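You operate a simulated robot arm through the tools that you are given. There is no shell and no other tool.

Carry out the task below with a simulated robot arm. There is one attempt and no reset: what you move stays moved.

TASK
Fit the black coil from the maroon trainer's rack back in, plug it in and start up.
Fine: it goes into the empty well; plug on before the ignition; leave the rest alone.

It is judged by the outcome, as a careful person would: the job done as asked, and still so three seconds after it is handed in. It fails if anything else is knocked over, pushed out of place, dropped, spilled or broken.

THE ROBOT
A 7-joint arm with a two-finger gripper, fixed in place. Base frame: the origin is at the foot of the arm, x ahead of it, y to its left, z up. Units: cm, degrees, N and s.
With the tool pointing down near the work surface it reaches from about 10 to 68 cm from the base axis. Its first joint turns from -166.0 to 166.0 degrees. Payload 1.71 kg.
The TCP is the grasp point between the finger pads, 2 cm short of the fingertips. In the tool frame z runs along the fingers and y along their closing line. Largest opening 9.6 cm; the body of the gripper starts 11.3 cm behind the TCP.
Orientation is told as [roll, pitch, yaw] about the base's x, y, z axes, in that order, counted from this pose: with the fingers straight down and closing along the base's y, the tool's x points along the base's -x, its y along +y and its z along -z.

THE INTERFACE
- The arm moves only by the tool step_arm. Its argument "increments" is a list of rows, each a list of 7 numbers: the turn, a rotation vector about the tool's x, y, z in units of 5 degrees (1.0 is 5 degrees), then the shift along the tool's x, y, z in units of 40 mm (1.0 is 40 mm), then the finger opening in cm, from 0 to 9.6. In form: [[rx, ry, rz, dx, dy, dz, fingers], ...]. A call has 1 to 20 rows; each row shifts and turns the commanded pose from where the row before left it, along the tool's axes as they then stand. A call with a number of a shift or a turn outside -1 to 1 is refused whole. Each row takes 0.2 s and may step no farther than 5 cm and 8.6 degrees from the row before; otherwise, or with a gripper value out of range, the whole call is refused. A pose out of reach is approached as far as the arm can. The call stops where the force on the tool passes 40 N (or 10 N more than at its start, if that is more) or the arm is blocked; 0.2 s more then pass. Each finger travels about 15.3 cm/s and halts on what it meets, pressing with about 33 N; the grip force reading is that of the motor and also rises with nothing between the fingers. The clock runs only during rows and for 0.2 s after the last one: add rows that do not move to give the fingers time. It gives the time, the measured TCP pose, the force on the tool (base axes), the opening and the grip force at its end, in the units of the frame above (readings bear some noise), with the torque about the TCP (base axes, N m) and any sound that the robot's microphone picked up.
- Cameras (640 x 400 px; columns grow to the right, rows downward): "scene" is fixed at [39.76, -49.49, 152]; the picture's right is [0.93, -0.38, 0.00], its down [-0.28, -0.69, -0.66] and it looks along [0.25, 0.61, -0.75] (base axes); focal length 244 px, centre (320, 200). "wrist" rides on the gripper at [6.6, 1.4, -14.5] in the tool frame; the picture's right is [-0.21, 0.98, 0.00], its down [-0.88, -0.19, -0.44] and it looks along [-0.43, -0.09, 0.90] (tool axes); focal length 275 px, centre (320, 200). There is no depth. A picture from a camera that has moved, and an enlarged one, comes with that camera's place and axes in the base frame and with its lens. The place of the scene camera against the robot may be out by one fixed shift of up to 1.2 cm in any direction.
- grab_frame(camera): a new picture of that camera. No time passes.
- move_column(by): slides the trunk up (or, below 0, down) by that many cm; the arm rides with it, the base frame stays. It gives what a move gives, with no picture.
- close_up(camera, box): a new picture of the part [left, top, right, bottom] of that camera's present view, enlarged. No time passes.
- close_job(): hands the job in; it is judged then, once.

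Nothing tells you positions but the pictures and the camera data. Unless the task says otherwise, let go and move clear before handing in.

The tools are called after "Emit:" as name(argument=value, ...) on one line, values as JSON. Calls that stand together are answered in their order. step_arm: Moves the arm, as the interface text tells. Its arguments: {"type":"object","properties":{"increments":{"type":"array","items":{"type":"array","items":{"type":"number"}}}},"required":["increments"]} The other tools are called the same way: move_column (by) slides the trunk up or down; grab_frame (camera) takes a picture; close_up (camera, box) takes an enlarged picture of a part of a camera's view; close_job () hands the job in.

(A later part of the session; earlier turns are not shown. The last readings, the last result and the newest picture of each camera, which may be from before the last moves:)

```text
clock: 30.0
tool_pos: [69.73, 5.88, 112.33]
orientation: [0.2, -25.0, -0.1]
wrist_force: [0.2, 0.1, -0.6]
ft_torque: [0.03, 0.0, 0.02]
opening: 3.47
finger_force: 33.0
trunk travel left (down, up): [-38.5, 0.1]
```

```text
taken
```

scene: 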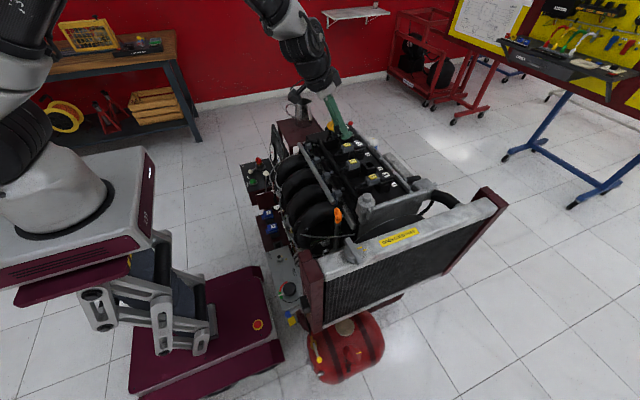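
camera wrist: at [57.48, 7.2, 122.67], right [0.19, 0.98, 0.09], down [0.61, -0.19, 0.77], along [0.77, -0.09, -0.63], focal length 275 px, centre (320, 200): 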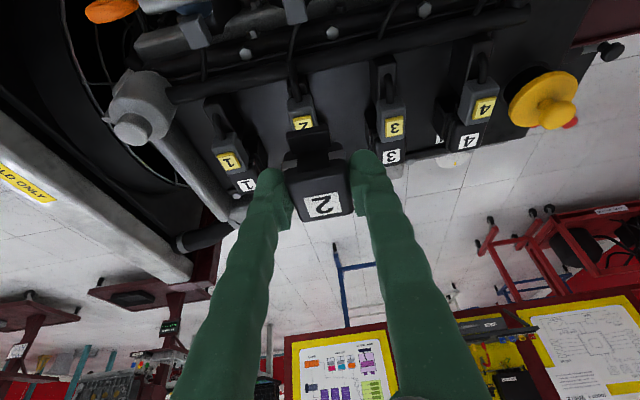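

Reach is good so far. I'll refine the positions of the neighbouring coils from here.

Emit:
close_up(camera="wrist", box=[200, 80, 500, 240])

Emit:
close_up(camera="scene", box=[320, 100, 420, 180])

```text
2.13 times, centred on (350, 160) of wrist
camera zoom: at [57.48, 7.2, 122.67], right [0.19, 0.98, 0.09], down [0.61, -0.19, 0.77], along [0.77, -0.09, -0.63], focal length 587 px, centre (256, 285)
```

zoom: 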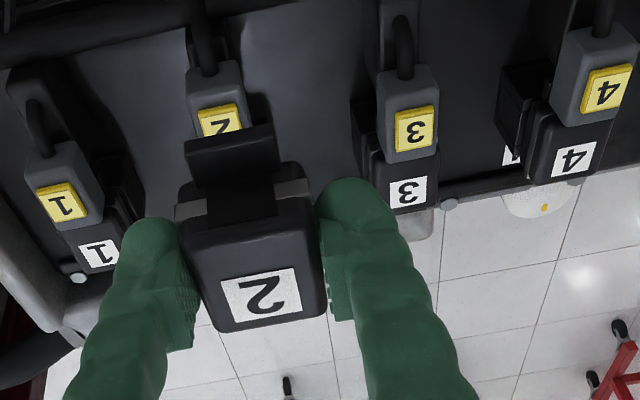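

```text
5.00 times, centred on (370, 140) of scene
camera zoom: at [39.76, -49.49, 152.0], right [0.93, -0.38, 0.0], down [-0.28, -0.69, -0.66], along [0.25, 0.61, -0.75], focal length 1217 px, centre (70, 500)
```

zoom: 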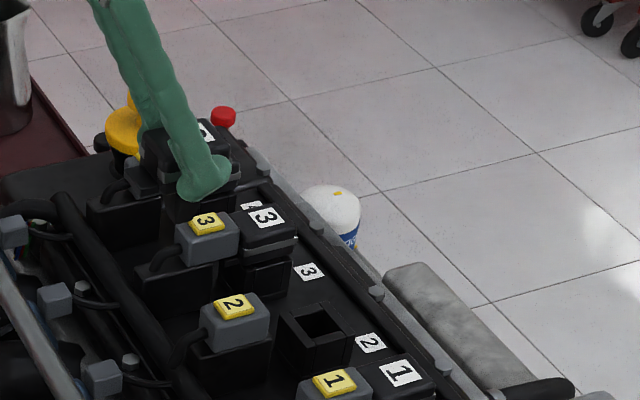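

Coils 1, 3 and 4 put the final label position for coil 2 at (80.95, 4.45, 98.9). I'll move directly above the well.

Emit:
step_arm(increments=[[0, 0, 0, -0.437, -0.07, 0.333, 2], [0, 0, 0, -0.437, -0.07, 0.333, 2], [0, 0, 0, -0.437, -0.07, 0.333, 2], [0, 0, 0, -0.437, -0.07, 0.333, 2], [0, 0, 0, -0.437, -0.07, 0.333, 2], [0, 0, 0, 0, 0, 0, 2], [0, 0, 0, 0, 0, 0, 2]])

Emit:
grab_frame(camera="wrist")

Emit:
close_up(camera="scene", box=[320, 90, 420, 190])

Emit:
close_up(camera="wrist", box=[200, 60, 500, 240])

```text
clock: 31.6
tool_pos: [80.48, 4.42, 110.11]
orientation: [0.2, -25.0, -0.2]
wrist_force: [-0.3, -0.4, -2.4]
ft_torque: [0.02, 0.03, 0.03]
opening: 3.48
finger_force: 33.1
trunk travel left (down, up): [-38.5, 0.1]
```

```text
taken
camera wrist: at [68.42, 5.8, 120.39], right [0.19, 0.98, 0.09], down [0.61, -0.19, 0.77], along [0.77, -0.09, -0.63], focal length 275 px, centre (320, 200)
```

wrist: 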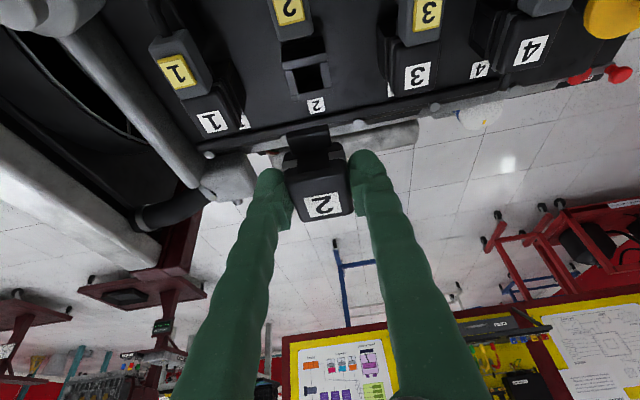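

```text
4.00 times, centred on (370, 140) of scene
camera zoom: at [39.76, -49.49, 152.0], right [0.93, -0.38, 0.0], down [-0.28, -0.69, -0.66], along [0.25, 0.61, -0.75], focal length 974 px, centre (120, 440)
```

zoom: 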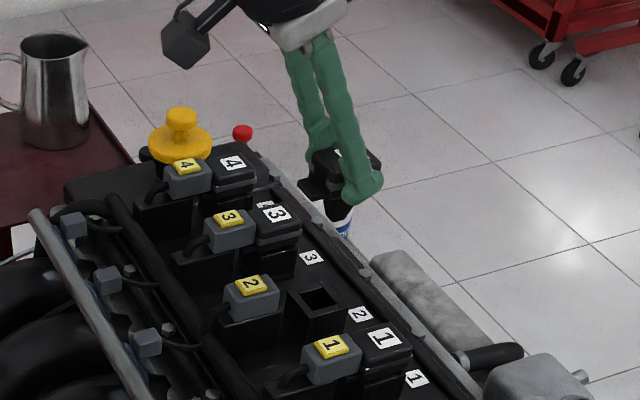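

```text
2.13 times, centred on (350, 150) of wrist
camera zoom: at [68.42, 5.8, 120.39], right [0.19, 0.98, 0.09], down [0.61, -0.19, 0.77], along [0.77, -0.09, -0.63], focal length 587 px, centre (256, 307)
```

zoom: 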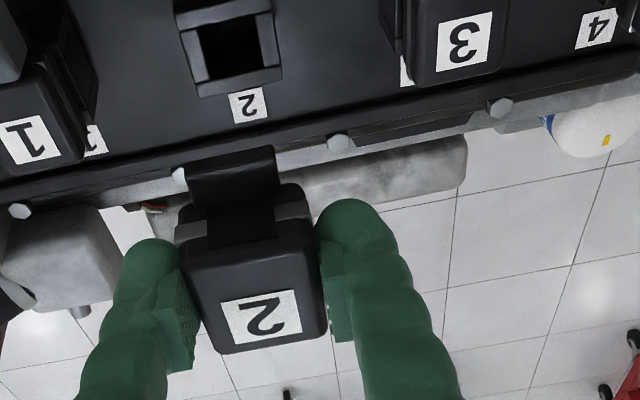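

The tool reached the spot above the well, off by only about 0.15 cm in y. I'll descend until the stem is just above the collar and re-check.

Emit:
step_arm(increments=[[0, 0, 0, 0.148, 0.02, 0.317, 2], [0, 0, 0, 0.148, 0.02, 0.317, 2], [0, 0, 0, 0.148, 0, 0.317, 2], [0, 0, 0, 0.148, 0, 0.317, 2], [0, 0, 0, 0.148, 0, 0.317, 2], [0, 0, 0, 0, 0, 0, 2], [0, 0, 0, 0, 0, 0, 2]])

Emit:
close_up(camera="scene", box=[340, 120, 420, 190])

Emit:
close_up(camera="wrist", box=[200, 60, 500, 240])

```text
clock: 33.2
tool_pos: [80.36, 4.63, 103.11]
orientation: [0.1, -25.0, -0.1]
wrist_force: [-1.5, -0.6, -2.7]
ft_torque: [0.0, 0.0, 0.02]
opening: 3.51
finger_force: 33.2
trunk travel left (down, up): [-38.5, 0.1]
```

```text
5.71 times, centred on (380, 155) of scene
camera zoom: at [39.76, -49.49, 152.0], right [0.93, -0.38, 0.0], down [-0.28, -0.69, -0.66], along [0.25, 0.61, -0.75], focal length 1391 px, centre (-23, 457)
```

zoom: 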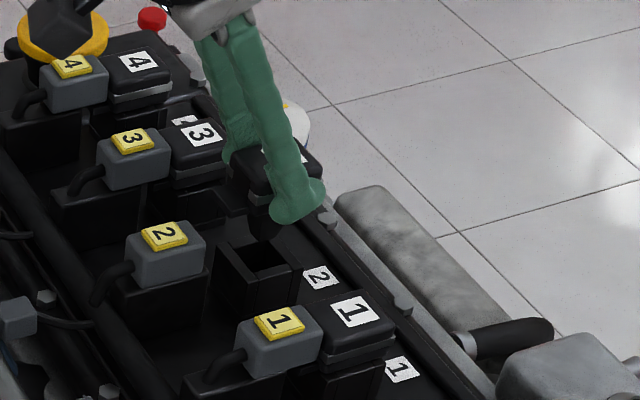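

```text
2.13 times, centred on (350, 150) of wrist
camera zoom: at [68.31, 5.97, 113.33], right [0.19, 0.98, 0.09], down [0.61, -0.19, 0.77], along [0.77, -0.09, -0.63], focal length 587 px, centre (256, 307)
```

zoom: 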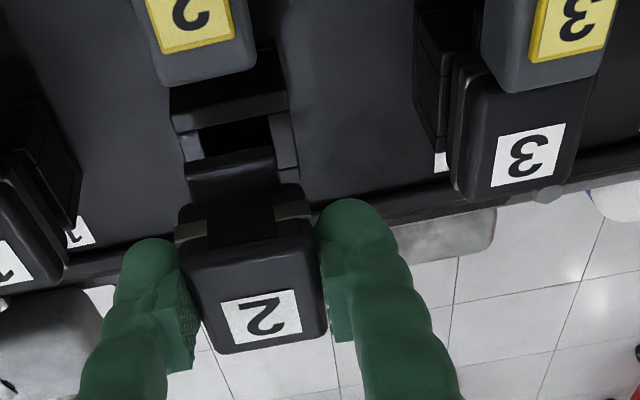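

Still lined up within about 0.1 cm. I'll descend slowly into the well with a tiny x correction.

Emit:
step_arm(increments=[[0, 0, 0, -0.027, -0.01, 0.013, 2], [0, 0, 0, 0.053, 0, 0.113, 2], [0, 0, 0, 0.053, 0, 0.113, 2], [0, 0, 0, 0.053, 0, 0.113, 2], [0, 0, 0, 0.053, 0, 0.113, 2], [0, 0, 0, 0.053, 0, 0.113, 2], [0, 0, 0, 0, 0, 0, 2]])

Emit:
close_up(camera="scene", box=[340, 120, 420, 190])

Emit:
close_up(camera="wrist", box=[200, 60, 500, 240])

```text
clock: 34.8
tool_pos: [80.58, 4.45, 100.53]
orientation: [0.1, -25.2, -0.1]
wrist_force: [-0.7, -0.3, -1.4]
ft_torque: [-0.02, 0.01, 0.0]
opening: 3.46
finger_force: 33.6
trunk travel left (down, up): [-38.5, 0.1]
```

```text
5.71 times, centred on (380, 155) of scene
camera zoom: at [39.76, -49.49, 152.0], right [0.93, -0.38, 0.0], down [-0.28, -0.69, -0.66], along [0.25, 0.61, -0.75], focal length 1391 px, centre (-23, 457)
```

zoom: 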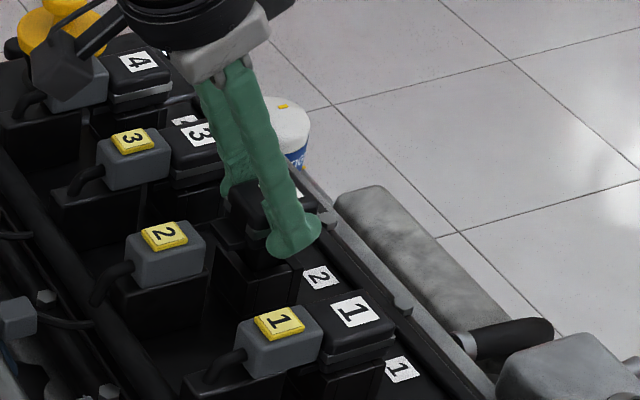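

```text
2.13 times, centred on (350, 150) of wrist
camera zoom: at [68.46, 5.81, 110.9], right [0.19, 0.98, 0.09], down [0.61, -0.19, 0.77], along [0.77, -0.09, -0.63], focal length 587 px, centre (256, 307)
```

zoom: 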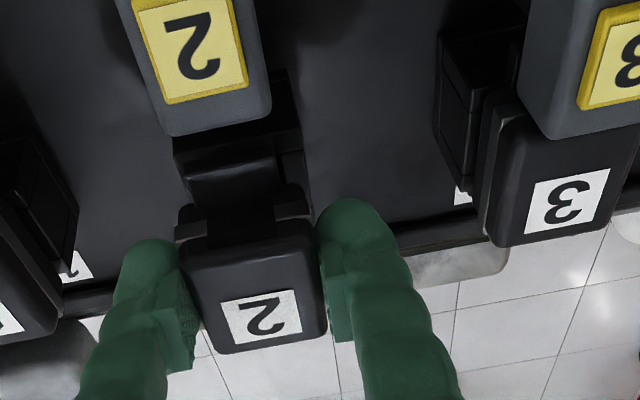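

The stem has entered with no contact force. I'll keep lowering in small steps.

Emit:
step_arm(increments=[[0, 0, 0, 0.032, 0, 0.068, 2], [0, 0, 0, 0.032, 0, 0.068, 2], [0, 0, 0, 0.032, 0, 0.068, 2], [0, 0, 0, 0.032, 0, 0.068, 2], [0, 0, 0, 0.032, 0, 0.068, 2], [0, 0, 0, 0, 0, 0, 2]])

Emit:
close_up(camera="wrist", box=[200, 60, 500, 240])

```text
clock: 36.2
tool_pos: [80.43, 4.46, 98.99]
orientation: [0.1, -25.1, -0.1]
wrist_force: [-0.1, -0.3, -1.5]
ft_torque: [0.0, 0.02, -0.01]
opening: 3.45
finger_force: 32.9
trunk travel left (down, up): [-38.5, 0.1]
```

```text
2.13 times, centred on (350, 150) of wrist
camera zoom: at [68.41, 5.82, 109.43], right [0.19, 0.98, 0.09], down [0.61, -0.19, 0.77], along [0.77, -0.09, -0.63], focal length 587 px, centre (256, 307)
```

zoom: 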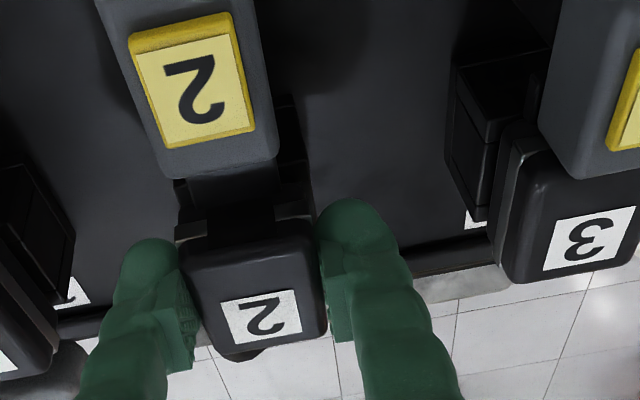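

Emit:
step_arm(increments=[[0, 0, 0, 0.0212, 0, 0.0453, 2], [0, 0, 0, 0.0212, 0, 0.0453, 2], [0, 0, 0, 0, 0, 0, 2]])

Emit:
close_up(camera="wrist", box=[200, 60, 500, 240])

Emit:
close_up(camera="scene", box=[340, 120, 420, 190])

```text
clock: 37.0
tool_pos: [80.57, 4.48, 98.67]
orientation: [0.2, -25.1, 0.0]
wrist_force: [-0.8, 0.1, -1.6]
ft_torque: [-0.01, 0.02, 0.01]
opening: 3.51
finger_force: 33.5
trunk travel left (down, up): [-38.5, 0.1]
```

```text
2.13 times, centred on (350, 150) of wrist
camera zoom: at [68.44, 5.86, 109.01], right [0.19, 0.98, 0.09], down [0.61, -0.19, 0.77], along [0.77, -0.09, -0.63], focal length 587 px, centre (256, 307)
```

zoom: 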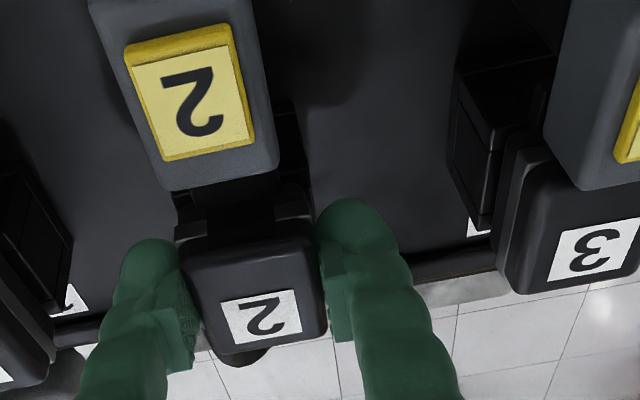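

```text
5.71 times, centred on (380, 155) of scene
camera zoom: at [39.76, -49.49, 152.0], right [0.93, -0.38, 0.0], down [-0.28, -0.69, -0.66], along [0.25, 0.61, -0.75], focal length 1391 px, centre (-23, 457)
```

zoom: 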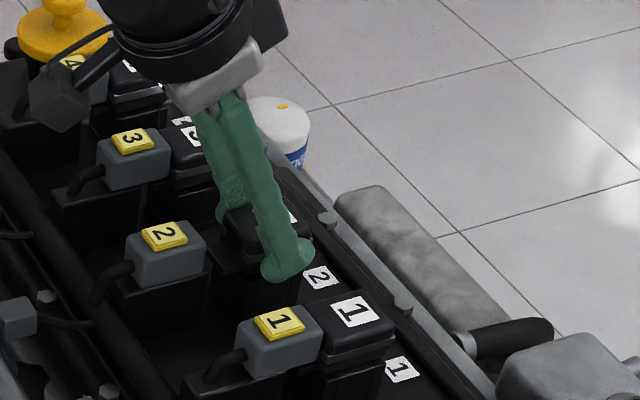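

Nearly at its neighbours' height but with no contact yet. I'll press down in 1 mm steps until it seats.

Emit:
step_arm(increments=[[0, 0, 0, 0.0106, 0, 0.0227, 2], [0, 0, 0, 0.0106, 0, 0.0227, 2], [0, 0, 0, 0, 0, 0, 2]])

```text
clock: 37.8
tool_pos: [80.68, 4.4, 98.59]
orientation: [0.1, -25.2, -0.1]
wrist_force: [-1.0, -1.8, 2.7]
ft_torque: [-0.04, 0.04, 0.0]
opening: 3.49
finger_force: 32.9
trunk travel left (down, up): [-38.5, 0.1]
```

Emit:
step_arm(increments=[[0, 0, 0, 0.0106, 0, 0.0227, 2], [0, 0, 0, 0.0106, 0, 0.0227, 2], [0, 0, 0, 0, 0, 0, 2]])

Emit:
close_up(camera="wrist", box=[200, 60, 500, 240])

```text
clock: 38.6
tool_pos: [80.64, 4.32, 98.57]
orientation: [0.2, -25.3, -0.1]
wrist_force: [-2.6, -0.2, 14.6]
ft_torque: [0.01, 0.06, 0.02]
opening: 3.48
finger_force: 33.3
trunk travel left (down, up): [-38.5, 0.1]
```

```text
2.13 times, centred on (350, 150) of wrist
camera zoom: at [68.46, 5.82, 108.82], right [0.19, 0.98, 0.09], down [0.6, -0.19, 0.78], along [0.78, -0.09, -0.62], focal length 587 px, centre (256, 307)
```

zoom: 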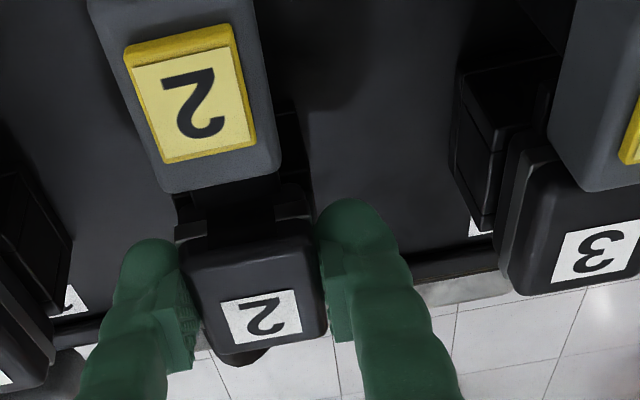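

It seated with about 15 N. I'll release, open enough to clear, and back out along the fingers.

Emit:
step_arm(increments=[[0, 0, 0, -0.0106, 0, -0.0227, 2.5], [0, 0, 0, 0, 0, 0, 4], [0, 0, 0, 0, 0, 0, 5.5], [0, 0, 0, 0, 0, 0, 5.5], [0, 0, 0, 0, 0, 0, 5.5]])

Emit:
close_up(camera="wrist", box=[200, 60, 500, 240])

```text
clock: 39.8
tool_pos: [80.65, 4.41, 98.44]
orientation: [0.1, -25.1, -0.2]
wrist_force: [0.8, -0.5, 1.2]
ft_torque: [0.02, -0.01, -0.01]
opening: 5.5
finger_force: 0.1
trunk travel left (down, up): [-38.5, 0.1]
```

```text
2.13 times, centred on (350, 150) of wrist
camera zoom: at [68.52, 5.84, 108.71], right [0.19, 0.98, 0.09], down [0.61, -0.19, 0.77], along [0.77, -0.09, -0.63], focal length 587 px, centre (256, 307)
```

zoom: 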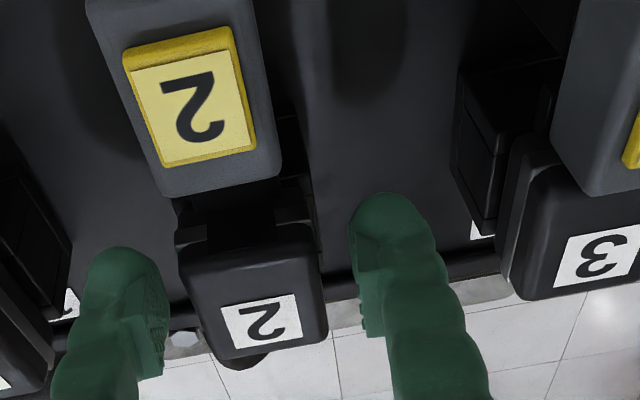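

Coil 2 sits in line with its neighbours. I'll rise straight up and look at it and the plug.

Emit:
step_arm(increments=[[0, 0, 0, -0.106, 0, -0.2265, 5.5], [0, 0, 0, -0.212, 0, -0.453, 5.5], [0, 0, 0, -0.212, 0, -0.453, 5.5], [0, 0, 0, -0.212, 0, -0.453, 5.5], [0, 0, 0, -0.212, 0, -0.453, 5.5], [0, 0, 0, 0.6, 0, -0.28, 5.5], [0, 0, 0, 0.6, 0, -0.28, 5.5], [0, 0, 0, 0.6, 0, -0.28, 5.5], [0, 0, 0, 0.6, 0, -0.28, 5.5], [0, 0, 0, 0, 0, 0, 5.5]])

Emit:
grab_frame(camera="wrist")

Emit:
close_up(camera="wrist", box=[220, 60, 460, 210])

Emit:
close_up(camera="scene", box=[330, 130, 410, 190])

```text
clock: 42.0
tool_pos: [69.86, 4.6, 107.32]
orientation: [0.0, -25.1, 0.0]
wrist_force: [-0.2, 0.9, 0.8]
ft_torque: [0.03, 0.0, 0.02]
opening: 5.49
finger_force: 0.2
trunk travel left (down, up): [-38.5, 0.1]
```

```text
taken
camera wrist: at [57.81, 6.01, 117.68], right [0.19, 0.98, 0.09], down [0.61, -0.19, 0.77], along [0.77, -0.09, -0.63], focal length 275 px, centre (320, 200)
```

wrist: 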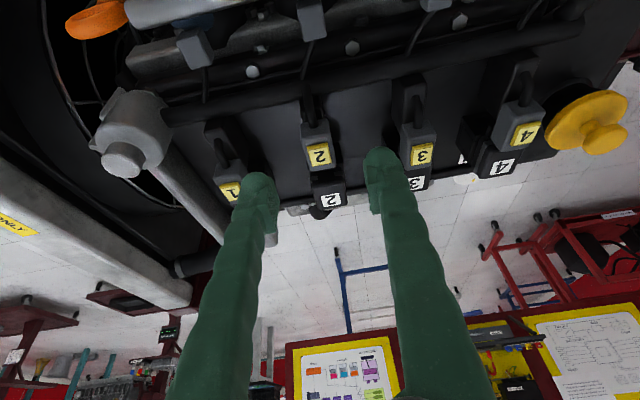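

```text
2.67 times, centred on (340, 135) of wrist
camera zoom: at [57.81, 6.01, 117.68], right [0.19, 0.98, 0.09], down [0.61, -0.19, 0.77], along [0.77, -0.09, -0.63], focal length 734 px, centre (267, 373)
```

zoom: 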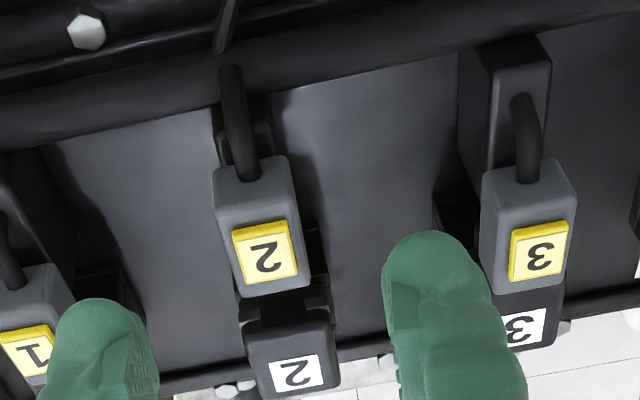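

```text
6.67 times, centred on (370, 160) of scene
camera zoom: at [39.76, -49.49, 152.0], right [0.93, -0.38, 0.0], down [-0.28, -0.69, -0.66], along [0.25, 0.61, -0.75], focal length 1623 px, centre (-13, 467)
```

zoom: 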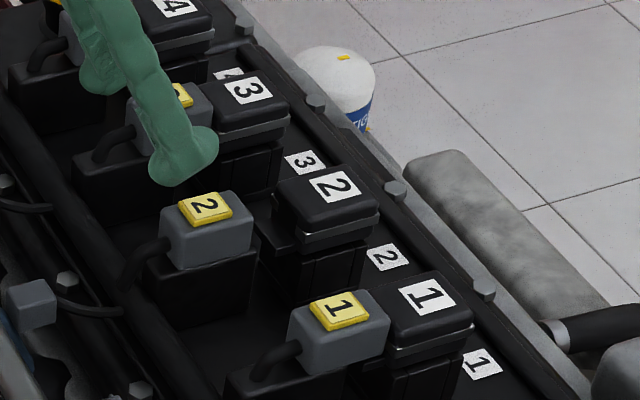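

Coil 2 is fully seated and lines up with the others. Plug 2 is at (73.4, 4.57) against installed plugs at x of about 76.0, so it slides +x by about 2.6 cm. I'll go down over the plug.

Emit:
step_arm(increments=[[0, 0, 0, -0.39, 0, 0.182, 5], [0, 0, 0, -0.39, 0, 0.182, 5], [0, 0, 0, 0.1375, 0, 0.2945, 5], [0, 0, 0, 0.1375, 0, 0.2945, 5], [0, 0, 0, 0.1375, 0, 0.2945, 5], [0, 0, 0, 0.1375, 0, 0.2945, 5], [0, 0, 0, 0, 0, 0, 5]])

Emit:
close_up(camera="wrist", box=[200, 90, 440, 240])

Emit:
close_up(camera="scene", box=[330, 130, 410, 190])

```text
clock: 43.6
tool_pos: [73.43, 4.68, 102.18]
orientation: [0.0, -25.1, 0.0]
wrist_force: [0.2, -0.4, -0.1]
ft_torque: [0.01, -0.01, 0.01]
opening: 5.01
finger_force: 0.0
trunk travel left (down, up): [-38.5, 0.1]
```

```text
2.67 times, centred on (320, 165) of wrist
camera zoom: at [61.3, 6.02, 112.57], right [0.19, 0.98, 0.09], down [0.61, -0.19, 0.77], along [0.77, -0.09, -0.63], focal length 734 px, centre (320, 293)
```

zoom: 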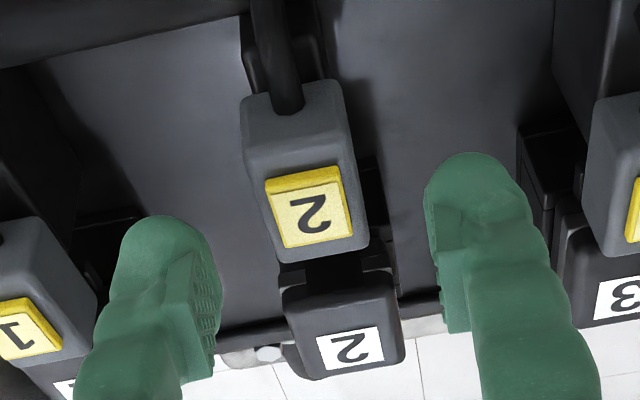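

```text
6.67 times, centred on (370, 160) of scene
camera zoom: at [39.76, -49.49, 152.0], right [0.93, -0.38, 0.0], down [-0.28, -0.69, -0.66], along [0.25, 0.61, -0.75], focal length 1623 px, centre (-13, 467)
```

zoom: 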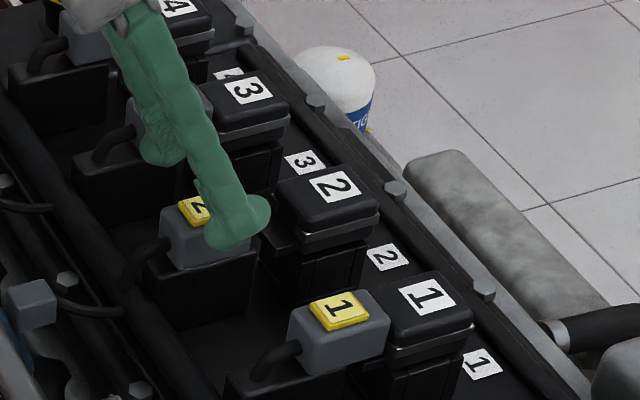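

Emit:
step_arm(increments=[[0, 0, 0, 0.1, -0.012, 0.205, 5], [0, 0, 0, 0.1, -0.012, 0.205, 5], [0, 0, 0, 0.1, 0, 0.2, 5], [0, 0, 0, 0, 0, 0, 5]])

Emit:
close_up(camera="wrist", box=[200, 90, 440, 240])

Emit:
close_up(camera="scene", box=[330, 130, 410, 190])

```text
clock: 44.6
tool_pos: [73.41, 4.35, 99.46]
orientation: [0.1, -25.1, 0.0]
wrist_force: [0.3, -0.7, -0.1]
ft_torque: [-0.02, 0.02, 0.0]
opening: 4.99
finger_force: 0.1
trunk travel left (down, up): [-38.5, 0.1]
```

```text
2.67 times, centred on (320, 165) of wrist
camera zoom: at [61.24, 5.71, 109.7], right [0.19, 0.98, 0.09], down [0.61, -0.19, 0.77], along [0.77, -0.09, -0.63], focal length 734 px, centre (320, 293)
```

zoom: 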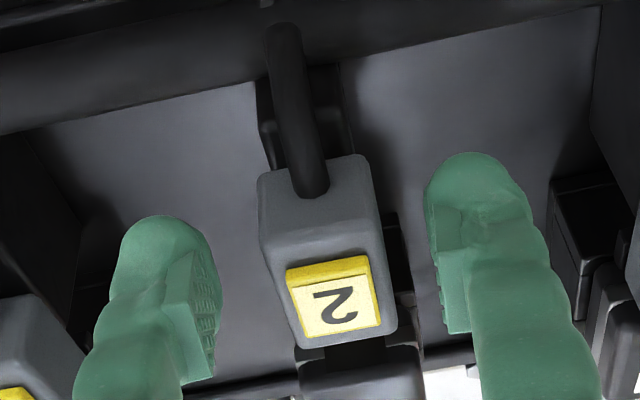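

```text
6.67 times, centred on (370, 160) of scene
camera zoom: at [39.76, -49.49, 152.0], right [0.93, -0.38, 0.0], down [-0.28, -0.69, -0.66], along [0.25, 0.61, -0.75], focal length 1623 px, centre (-13, 467)
```

zoom: 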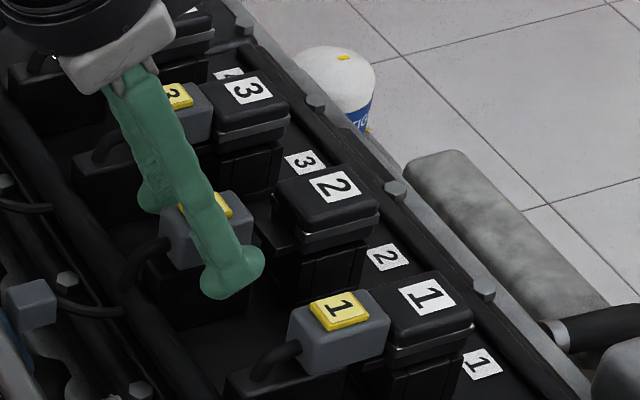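

The plug is centred between the pads. Closing on it.

Emit:
step_arm(increments=[[0, 0, 0, 0, 0, 0, 3.5], [0, 0, 0, 0, 0, 0, 2.5], [0, 0, 0, 0, 0, 0, 1.8], [0, 0, 0, 0, 0, 0, 1.8]])

Emit:
close_up(camera="wrist", box=[200, 90, 440, 240])

Emit:
close_up(camera="scene", box=[330, 130, 410, 190])

```text
clock: 45.6
tool_pos: [73.46, 4.45, 99.37]
orientation: [0.1, -25.1, 0.0]
wrist_force: [0.3, 7.9, -1.6]
ft_torque: [0.13, -0.02, 0.05]
opening: 2.48
finger_force: 35.3
trunk travel left (down, up): [-38.5, 0.1]
```

```text
2.67 times, centred on (320, 165) of wrist
camera zoom: at [61.25, 5.88, 109.71], right [0.19, 0.98, 0.09], down [0.61, -0.18, 0.77], along [0.77, -0.09, -0.63], focal length 734 px, centre (320, 293)
```

zoom: 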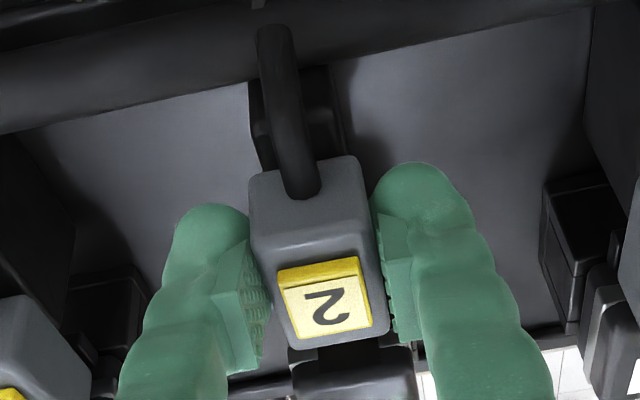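

```text
6.67 times, centred on (370, 160) of scene
camera zoom: at [39.76, -49.49, 152.0], right [0.93, -0.38, 0.0], down [-0.28, -0.69, -0.66], along [0.25, 0.61, -0.75], focal length 1623 px, centre (-13, 467)
```

zoom: 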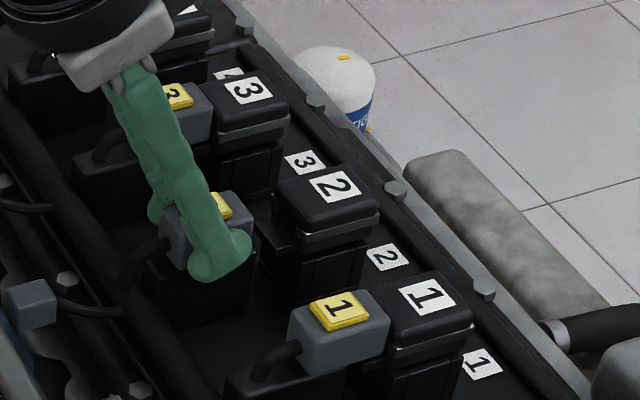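

Gripped (2.48 cm) with a slight sideways load; I'll ease y by 1 mm and begin sliding the plug toward the coil.

Emit:
step_arm(increments=[[0, 0, 0, 0, 0.025, 0, 1.8], [0, 0, 0, -0.113, 0, 0.053, 1.8], [0, 0, 0, -0.113, 0, 0.053, 1.8], [0, 0, 0, 0, 0, 0, 1.8]])

Emit:
close_up(camera="wrist", box=[200, 90, 440, 240])

Emit:
close_up(camera="scene", box=[330, 130, 410, 190])

```text
clock: 46.6
tool_pos: [74.26, 4.55, 99.43]
orientation: [0.1, -25.0, 0.1]
wrist_force: [-0.5, 6.8, -8.6]
ft_torque: [0.06, 0.04, 0.04]
opening: 2.48
finger_force: 35.2
trunk travel left (down, up): [-38.5, 0.1]
```

```text
2.67 times, centred on (320, 165) of wrist
camera zoom: at [62.27, 5.9, 109.73], right [0.19, 0.98, 0.09], down [0.61, -0.19, 0.77], along [0.77, -0.09, -0.63], focal length 734 px, centre (320, 293)
```

zoom: 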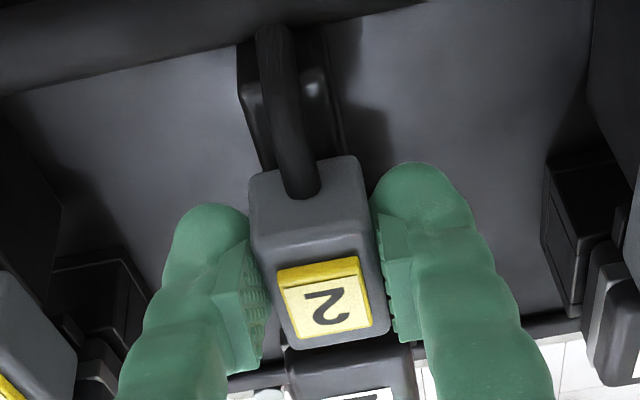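

```text
6.67 times, centred on (370, 160) of scene
camera zoom: at [39.76, -49.49, 152.0], right [0.93, -0.38, 0.0], down [-0.28, -0.69, -0.66], along [0.25, 0.61, -0.75], focal length 1623 px, centre (-13, 467)
```

zoom: 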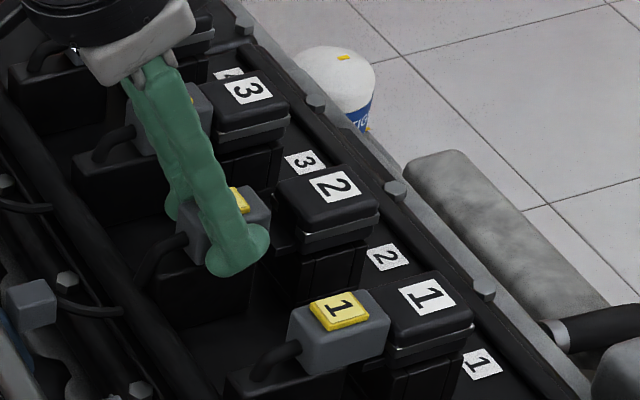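

The plug slides smoothly. I'll keep pushing along +x with small corrections in y and z.

Emit:
step_arm(increments=[[0, 0, 0, -0.108, 0.03, 0.064, 1.8], [0, 0, 0, -0.113, 0, 0.053, 1.8], [0, 0, 0, 0, 0, 0, 1.8]])

Emit:
close_up(camera="scene", box=[330, 130, 410, 190])

```text
clock: 47.4
tool_pos: [75.34, 4.39, 99.51]
orientation: [0.2, -25.0, -0.1]
wrist_force: [1.8, 0.0, -7.1]
ft_torque: [-0.02, 0.05, -0.04]
opening: 2.46
finger_force: 35.5
trunk travel left (down, up): [-38.5, 0.1]
```

```text
6.67 times, centred on (370, 160) of scene
camera zoom: at [39.76, -49.49, 152.0], right [0.93, -0.38, 0.0], down [-0.28, -0.69, -0.66], along [0.25, 0.61, -0.75], focal length 1623 px, centre (-13, 467)
```

zoom: 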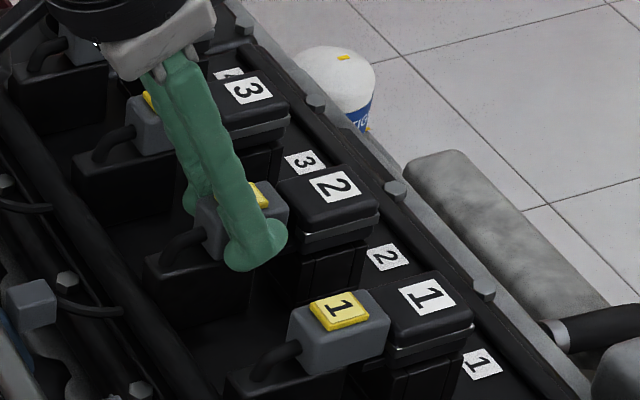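

Emit:
step_arm(increments=[[0, 0, 0, -0.063, 0, 0.043, 1.8], [0, 0, 0, -0.068, 0, 0.032, 1.8], [0, 0, 0, 0, 0, 0, 1.8]])

Emit:
close_up(camera="scene", box=[330, 130, 410, 190])

Emit:
grab_frame(camera="wrist")

```text
clock: 48.2
tool_pos: [75.73, 4.53, 99.5]
orientation: [0.1, -25.0, -0.2]
wrist_force: [-5.9, -4.7, 0.9]
ft_torque: [-0.06, 0.24, -0.03]
opening: 2.45
finger_force: 35.3
trunk travel left (down, up): [-38.5, 0.1]
```

```text
6.67 times, centred on (370, 160) of scene
camera zoom: at [39.76, -49.49, 152.0], right [0.93, -0.38, 0.0], down [-0.28, -0.69, -0.66], along [0.25, 0.61, -0.75], focal length 1623 px, centre (-13, 467)
```

zoom: 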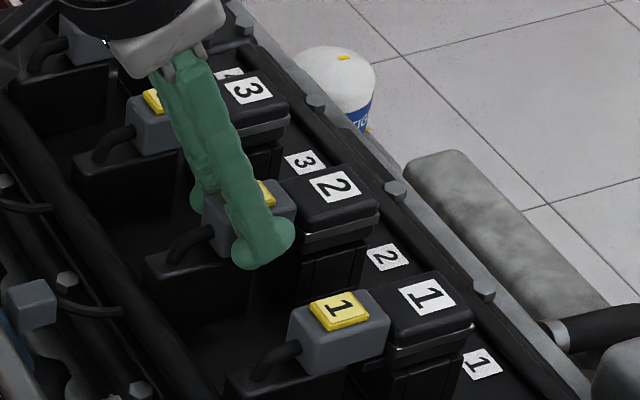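

```text
taken
camera wrist: at [63.7, 5.92, 109.72], right [0.19, 0.98, 0.09], down [0.61, -0.19, 0.77], along [0.77, -0.09, -0.63], focal length 275 px, centre (320, 200)
```

wrist: 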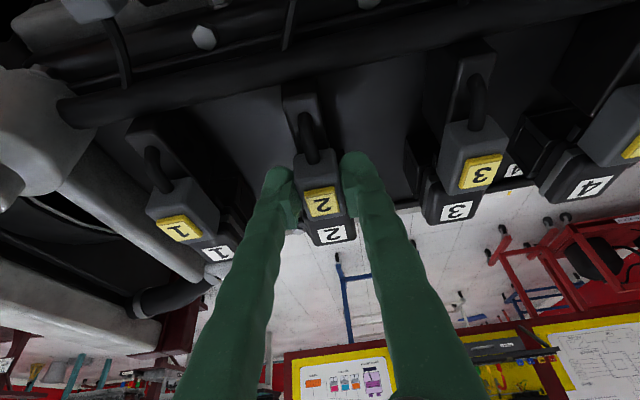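

A small resistance appears as the connector engages; I'll push on in small steps.

Emit:
step_arm(increments=[[0, 0, 0, -0.045, 0, 0.021, 1.8], [0, 0, 0, -0.045, 0, 0.021, 1.8], [0, 0, 0, 0, 0, 0, 1.8]])

Emit:
close_up(camera="wrist", box=[120, 80, 520, 280])

Emit:
close_up(camera="scene", box=[330, 130, 410, 190])

```text
clock: 49.0
tool_pos: [75.87, 4.54, 99.38]
orientation: [0.1, -24.9, -0.1]
wrist_force: [-24.7, -8.3, 4.8]
ft_torque: [-0.11, 0.7, -0.06]
opening: 2.45
finger_force: 34.9
trunk travel left (down, up): [-38.5, 0.1]
```

```text
1.60 times, centred on (320, 180) of wrist
camera zoom: at [63.82, 5.91, 109.74], right [0.19, 0.98, 0.09], down [0.61, -0.19, 0.77], along [0.77, -0.09, -0.63], focal length 440 px, centre (320, 232)
```

zoom: 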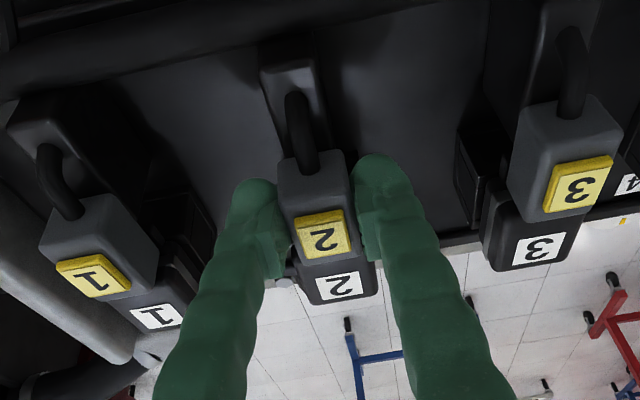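

```text
6.67 times, centred on (370, 160) of scene
camera zoom: at [39.76, -49.49, 152.0], right [0.93, -0.38, 0.0], down [-0.28, -0.69, -0.66], along [0.25, 0.61, -0.75], focal length 1623 px, centre (-13, 467)
```

zoom: 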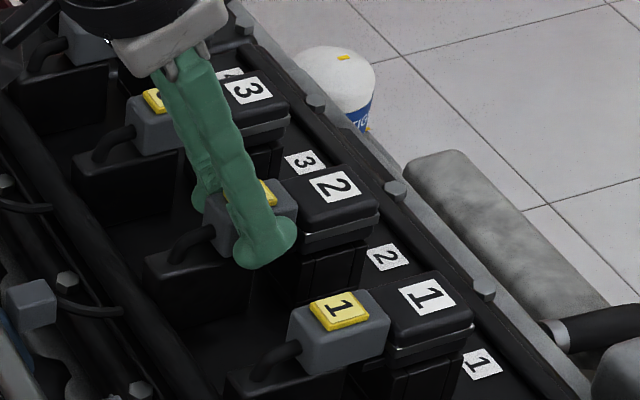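

Plug 2 is now at x of about 75.95, matching plugs 1 and 3, with 25 N resistance. One more small push to be sure it is home.

Emit:
step_arm(increments=[[0, 0, 0, -0.027, 0.01, 0.013, 1.8], [0, 0, 0, 0, 0, 0, 1.8], [0, 0, 0, 0, 0, 0, 1.8]])

Emit:
close_up(camera="wrist", box=[220, 120, 420, 280])

```text
clock: 49.8
tool_pos: [75.92, 4.6, 99.41]
orientation: [-0.1, -25.0, -0.1]
wrist_force: [-30.3, -8.5, 0.7]
ft_torque: [-0.07, 0.13, -0.09]
opening: 2.47
finger_force: 34.7
trunk travel left (down, up): [-38.5, 0.1]
```

```text
2.50 times, centred on (320, 200) of wrist
camera zoom: at [63.89, 5.92, 109.76], right [0.19, 0.98, 0.09], down [0.61, -0.19, 0.77], along [0.77, -0.09, -0.63], focal length 688 px, centre (320, 200)
```

zoom: 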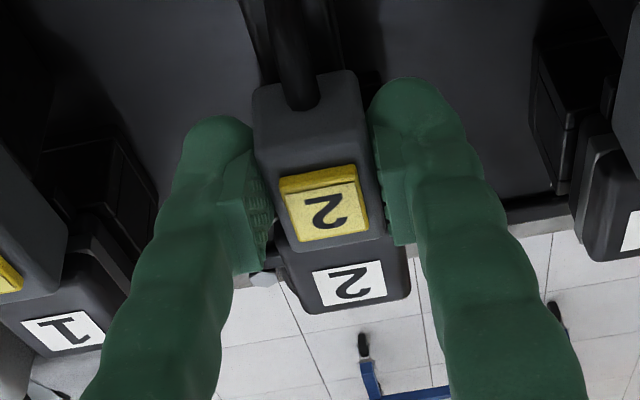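

The plug butts up at about 30 N; that is home. I'll relax the push and release it.

Emit:
step_arm(increments=[[0, 0, 0, 0.04, -0.01, -0.02, 1.8], [0, 0, 0, 0, 0, 0, 3], [0, 0, 0, 0, 0, 0, 4.8], [0, 0, 0, 0, 0, 0, 4.8], [0, 0, 0, 0, 0, 0, 4.8]])

Emit:
close_up(camera="scene", box=[330, 130, 410, 190])

Emit:
close_up(camera="wrist", box=[120, 80, 520, 280])

```text
clock: 51.0
tool_pos: [76.2, 4.65, 99.38]
orientation: [0.2, -25.2, 0.1]
wrist_force: [0.8, -0.3, 0.5]
ft_torque: [0.01, -0.01, 0.03]
opening: 4.8
finger_force: 0.1
trunk travel left (down, up): [-38.5, 0.1]
```

```text
6.67 times, centred on (370, 160) of scene
camera zoom: at [39.76, -49.49, 152.0], right [0.93, -0.38, 0.0], down [-0.28, -0.69, -0.66], along [0.25, 0.61, -0.75], focal length 1623 px, centre (-13, 467)
```

zoom: 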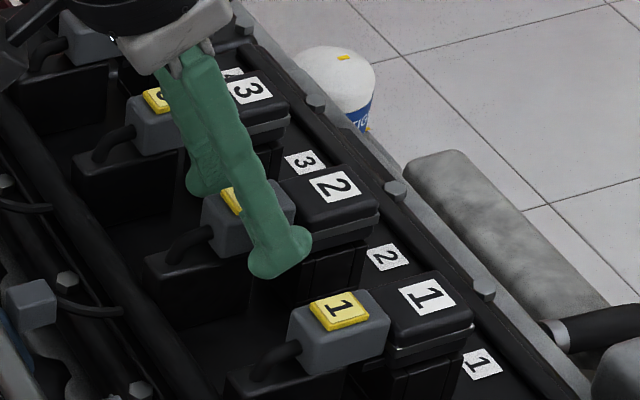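

```text
1.60 times, centred on (320, 180) of wrist
camera zoom: at [64.12, 6.05, 109.69], right [0.19, 0.98, 0.09], down [0.61, -0.19, 0.77], along [0.77, -0.09, -0.63], focal length 440 px, centre (320, 232)
```

zoom: 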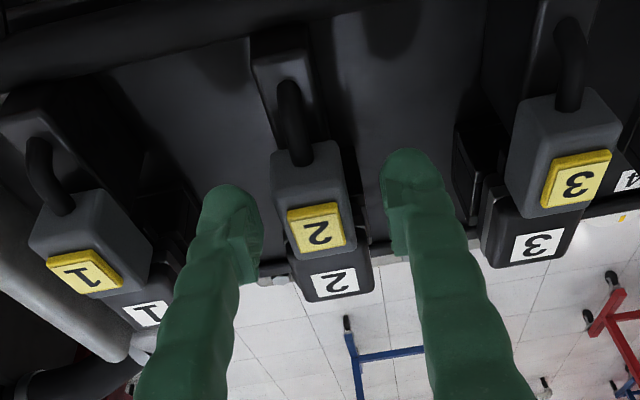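

Plug 2 stays put against coil 2. I'll rise and back away, then check all four.

Emit:
step_arm(increments=[[0, 0, 0, -0.106, 0, -0.2265, 4.8], [0, 0, 0, -0.212, 0, -0.453, 4.8], [0, 0, 0, -0.212, 0, -0.453, 4.8], [0, 0, 0, -0.212, 0, -0.453, 4.8], [0, 0, 0, -0.212, 0, -0.453, 4.8], [0, 0, 0, -0.212, 0, -0.453, 4.8], [0, 0, 0, 0.45, 0, -0.21, 4.8], [0, 0, 0, 0.6, 0, -0.28, 4.8], [0, 0, 0, 0.6, 0, -0.28, 4.8], [0, 0, 0, 0.6, 0, -0.28, 4.8], [0, 0, 0, 0.6, 0, -0.28, 4.8], [0, 0, 0, 0, 0, 0, 4.8]])

Emit:
grab_frame(camera="wrist")

Emit:
close_up(camera="scene", box=[330, 130, 410, 190])

Emit:
close_up(camera="wrist", box=[200, 80, 520, 200])

```text
clock: 53.6
tool_pos: [63.49, 4.6, 110.3]
orientation: [0.1, -25.2, 0.0]
wrist_force: [0.6, -0.2, 0.0]
ft_torque: [-0.02, 0.02, 0.0]
opening: 4.8
finger_force: 0.0
trunk travel left (down, up): [-38.5, 0.1]
```

```text
taken
camera wrist: at [51.47, 5.94, 120.66], right [0.19, 0.98, 0.09], down [0.61, -0.19, 0.77], along [0.77, -0.09, -0.63], focal length 275 px, centre (320, 200)
```

wrist: 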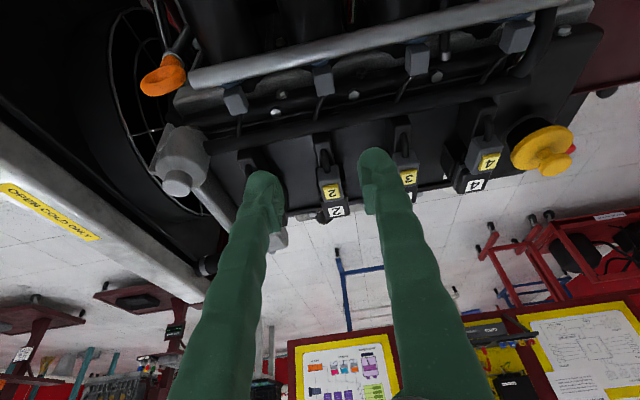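

```text
6.67 times, centred on (370, 160) of scene
camera zoom: at [39.76, -49.49, 152.0], right [0.93, -0.38, 0.0], down [-0.28, -0.69, -0.66], along [0.25, 0.61, -0.75], focal length 1623 px, centre (-13, 467)
```

zoom: 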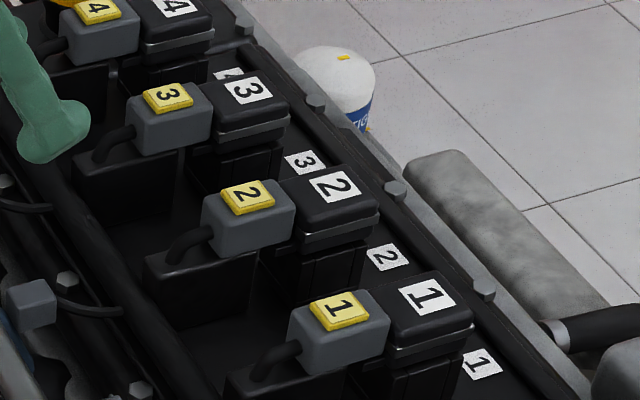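

```text
2.00 times, centred on (360, 140) of wrist
camera zoom: at [51.47, 5.94, 120.66], right [0.19, 0.98, 0.09], down [0.61, -0.19, 0.77], along [0.77, -0.09, -0.63], focal length 551 px, centre (240, 320)
```

zoom: 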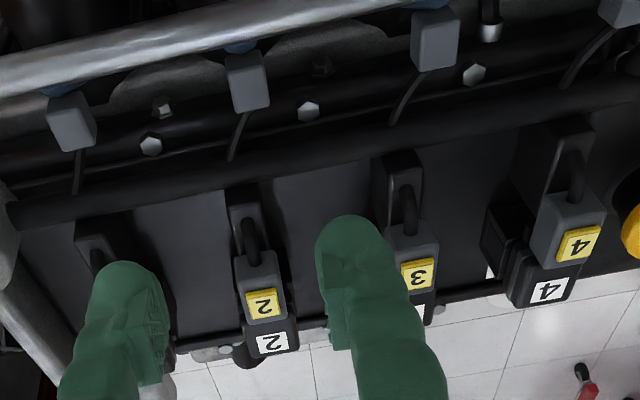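

I'll enlarge further to compare the plug-to-coil gap at 2 with those at 1 and 3.

Emit:
close_up(camera="scene", box=[345, 140, 393, 170])

Emit:
close_up(camera="scene", box=[360, 155, 408, 185])

Emit:
close_up(camera="scene", box=[340, 125, 388, 155])

```text
13.33 times, centred on (369, 155) of scene
camera zoom: at [39.76, -49.49, 152.0], right [0.93, -0.38, 0.0], down [-0.28, -0.69, -0.66], along [0.25, 0.61, -0.75], focal length 3246 px, centre (-333, 800)
```

zoom: 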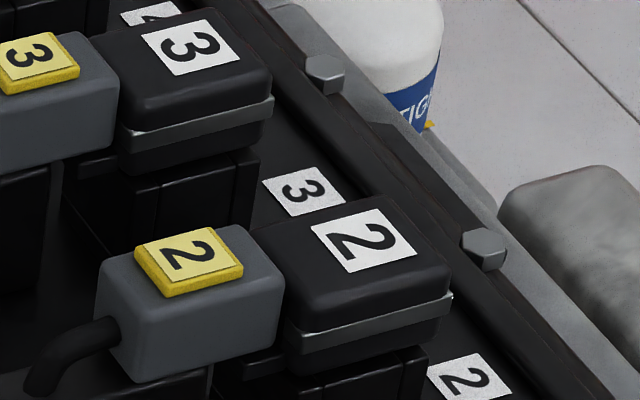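

```text
13.33 times, centred on (384, 170) of scene
camera zoom: at [39.76, -49.49, 152.0], right [0.93, -0.38, 0.0], down [-0.28, -0.69, -0.66], along [0.25, 0.61, -0.75], focal length 3246 px, centre (-533, 600)
```

zoom: 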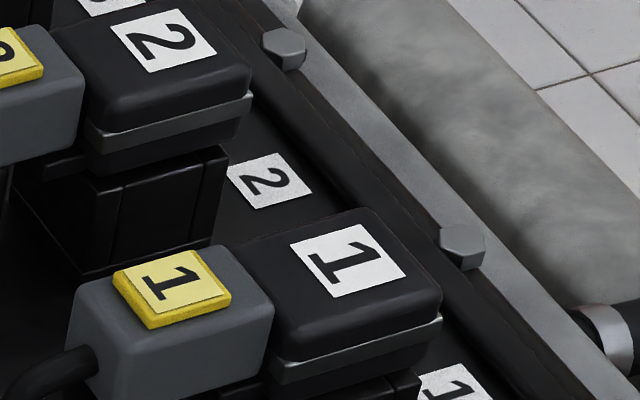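

```text
13.33 times, centred on (364, 140) of scene
camera zoom: at [39.76, -49.49, 152.0], right [0.93, -0.38, 0.0], down [-0.28, -0.69, -0.66], along [0.25, 0.61, -0.75], focal length 3246 px, centre (-267, 1000)
```

zoom: 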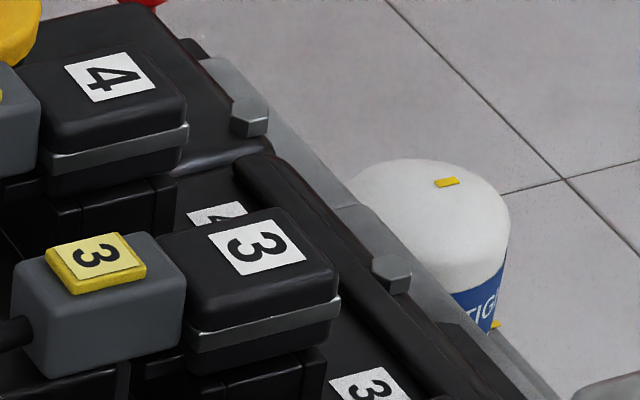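

Plug 2 is at the same x as plugs 3 and 4 (within 0.05 cm) and coil 2 is at its neighbours' height, so the fitting is done. I'll retreat and head for the control panel.

Emit:
step_arm(increments=[[0, 0, 0, 0.42, 0.53, -0.258, 4.8], [0, 0, 0, 0.42, 0.53, -0.258, 4.8], [0, 0, 0, 0.42, 0.53, -0.258, 4.8], [0, 0, 0, 0.42, 0.53, -0.258, 4.8], [0, 0, 0, 0.42, 0.53, -0.258, 4.8], [0, 0, 0, 0.42, 0.53, -0.258, 4.8], [0, 0, 0, 0.42, 0.53, -0.258, 4.8], [0, 0, 0, 0.42, 0.53, -0.258, 4.8], [0, 0, 0, 0.42, 0.53, -0.258, 4.8], [0, 0, 0, 0.42, 0.53, -0.258, 4.8], [0, 0, 0, 0.42, 0.53, -0.258, 4.8], [0, 0, 0, 0.42, 0.53, -0.258, 4.8], [0, 0, 0, 0, 0, 0, 4.8]])

```text
clock: 56.4
tool_pos: [40.34, 29.85, 112.93]
orientation: [0.2, -25.1, -0.1]
wrist_force: [0.6, -0.2, 0.8]
ft_torque: [0.01, -0.02, -0.03]
opening: 4.79
finger_force: 0.1
trunk travel left (down, up): [-38.5, 0.1]
```

Emit:
step_arm(increments=[[0, 0, 0, 0.27, 0.607, -0.126, 2], [0, 0, 0, 0.27, 0.607, -0.126, 1], [0, 0, 0, 0.27, 0.607, -0.126, 0.3], [0, 0, 0, 0.27, 0.607, -0.126, 0.3], [0, 0, 0, 0.27, 0.607, -0.126, 0.3], [0, 0, 0, 0.27, 0.607, -0.126, 0.3], [0, 0, 0, 0.27, 0.607, -0.126, 0.3], [0, 0, 0, 0, 0, 0, 0.3]])

Emit:
grab_frame(camera="wrist")

Emit:
grab_frame(camera="scene")

```text
clock: 58.4
tool_pos: [37.85, 42.04, 114.77]
orientation: [2.1, -25.6, -10.8]
wrist_force: [0.7, -0.5, 0.7]
ft_torque: [0.03, 0.05, 0.02]
opening: 0.31
finger_force: 0.1
trunk travel left (down, up): [-38.5, 0.1]
stopped in row 8: the arm was blocked; the commanded pose is now the measured one
```

```text
taken
camera wrist: at [26.04, 45.23, 124.84], right [0.35, 0.93, 0.12], down [0.55, -0.31, 0.77], along [0.76, -0.21, -0.62], focal length 275 px, centre (320, 200)
```

wrist: 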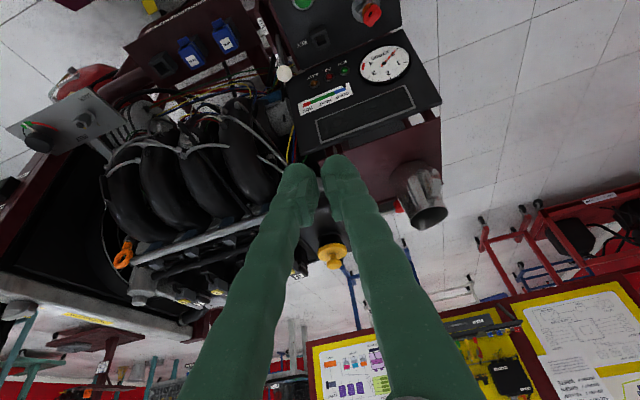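

```text
taken
```

scene: 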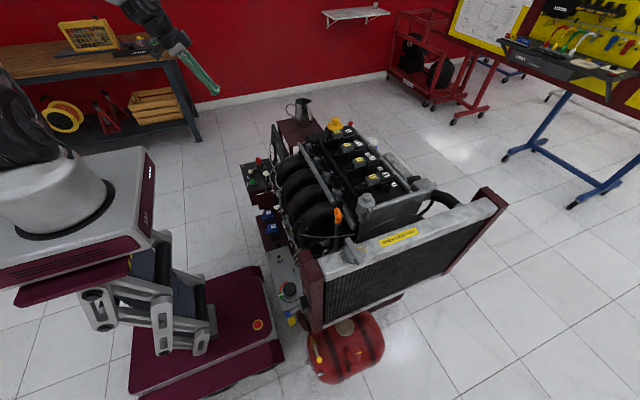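

The arm hit a wrist limit with that tilt at this azimuth. I'll straighten the tool to vertical here.

Emit:
step_arm(increments=[[0, 1, 0, 0, 0, 0, 0.3], [0, 1, 0, 0, 0, 0, 0.3], [0, 1, 0, 0, 0, 0, 0.3], [0, 1, 0, 0, 0, 0, 0.3], [0, 1, 0, 0, 0, 0, 0.3], [0, 0, 0, 0, 0, 0, 0.3]])

```text
clock: 59.8
tool_pos: [34.63, 44.56, 114.61]
orientation: [2.1, -0.5, -6.0]
wrist_force: [0.6, -0.3, 0.4]
ft_torque: [-0.04, 0.01, -0.02]
opening: 0.28
finger_force: 0.0
trunk travel left (down, up): [-38.5, 0.1]
```

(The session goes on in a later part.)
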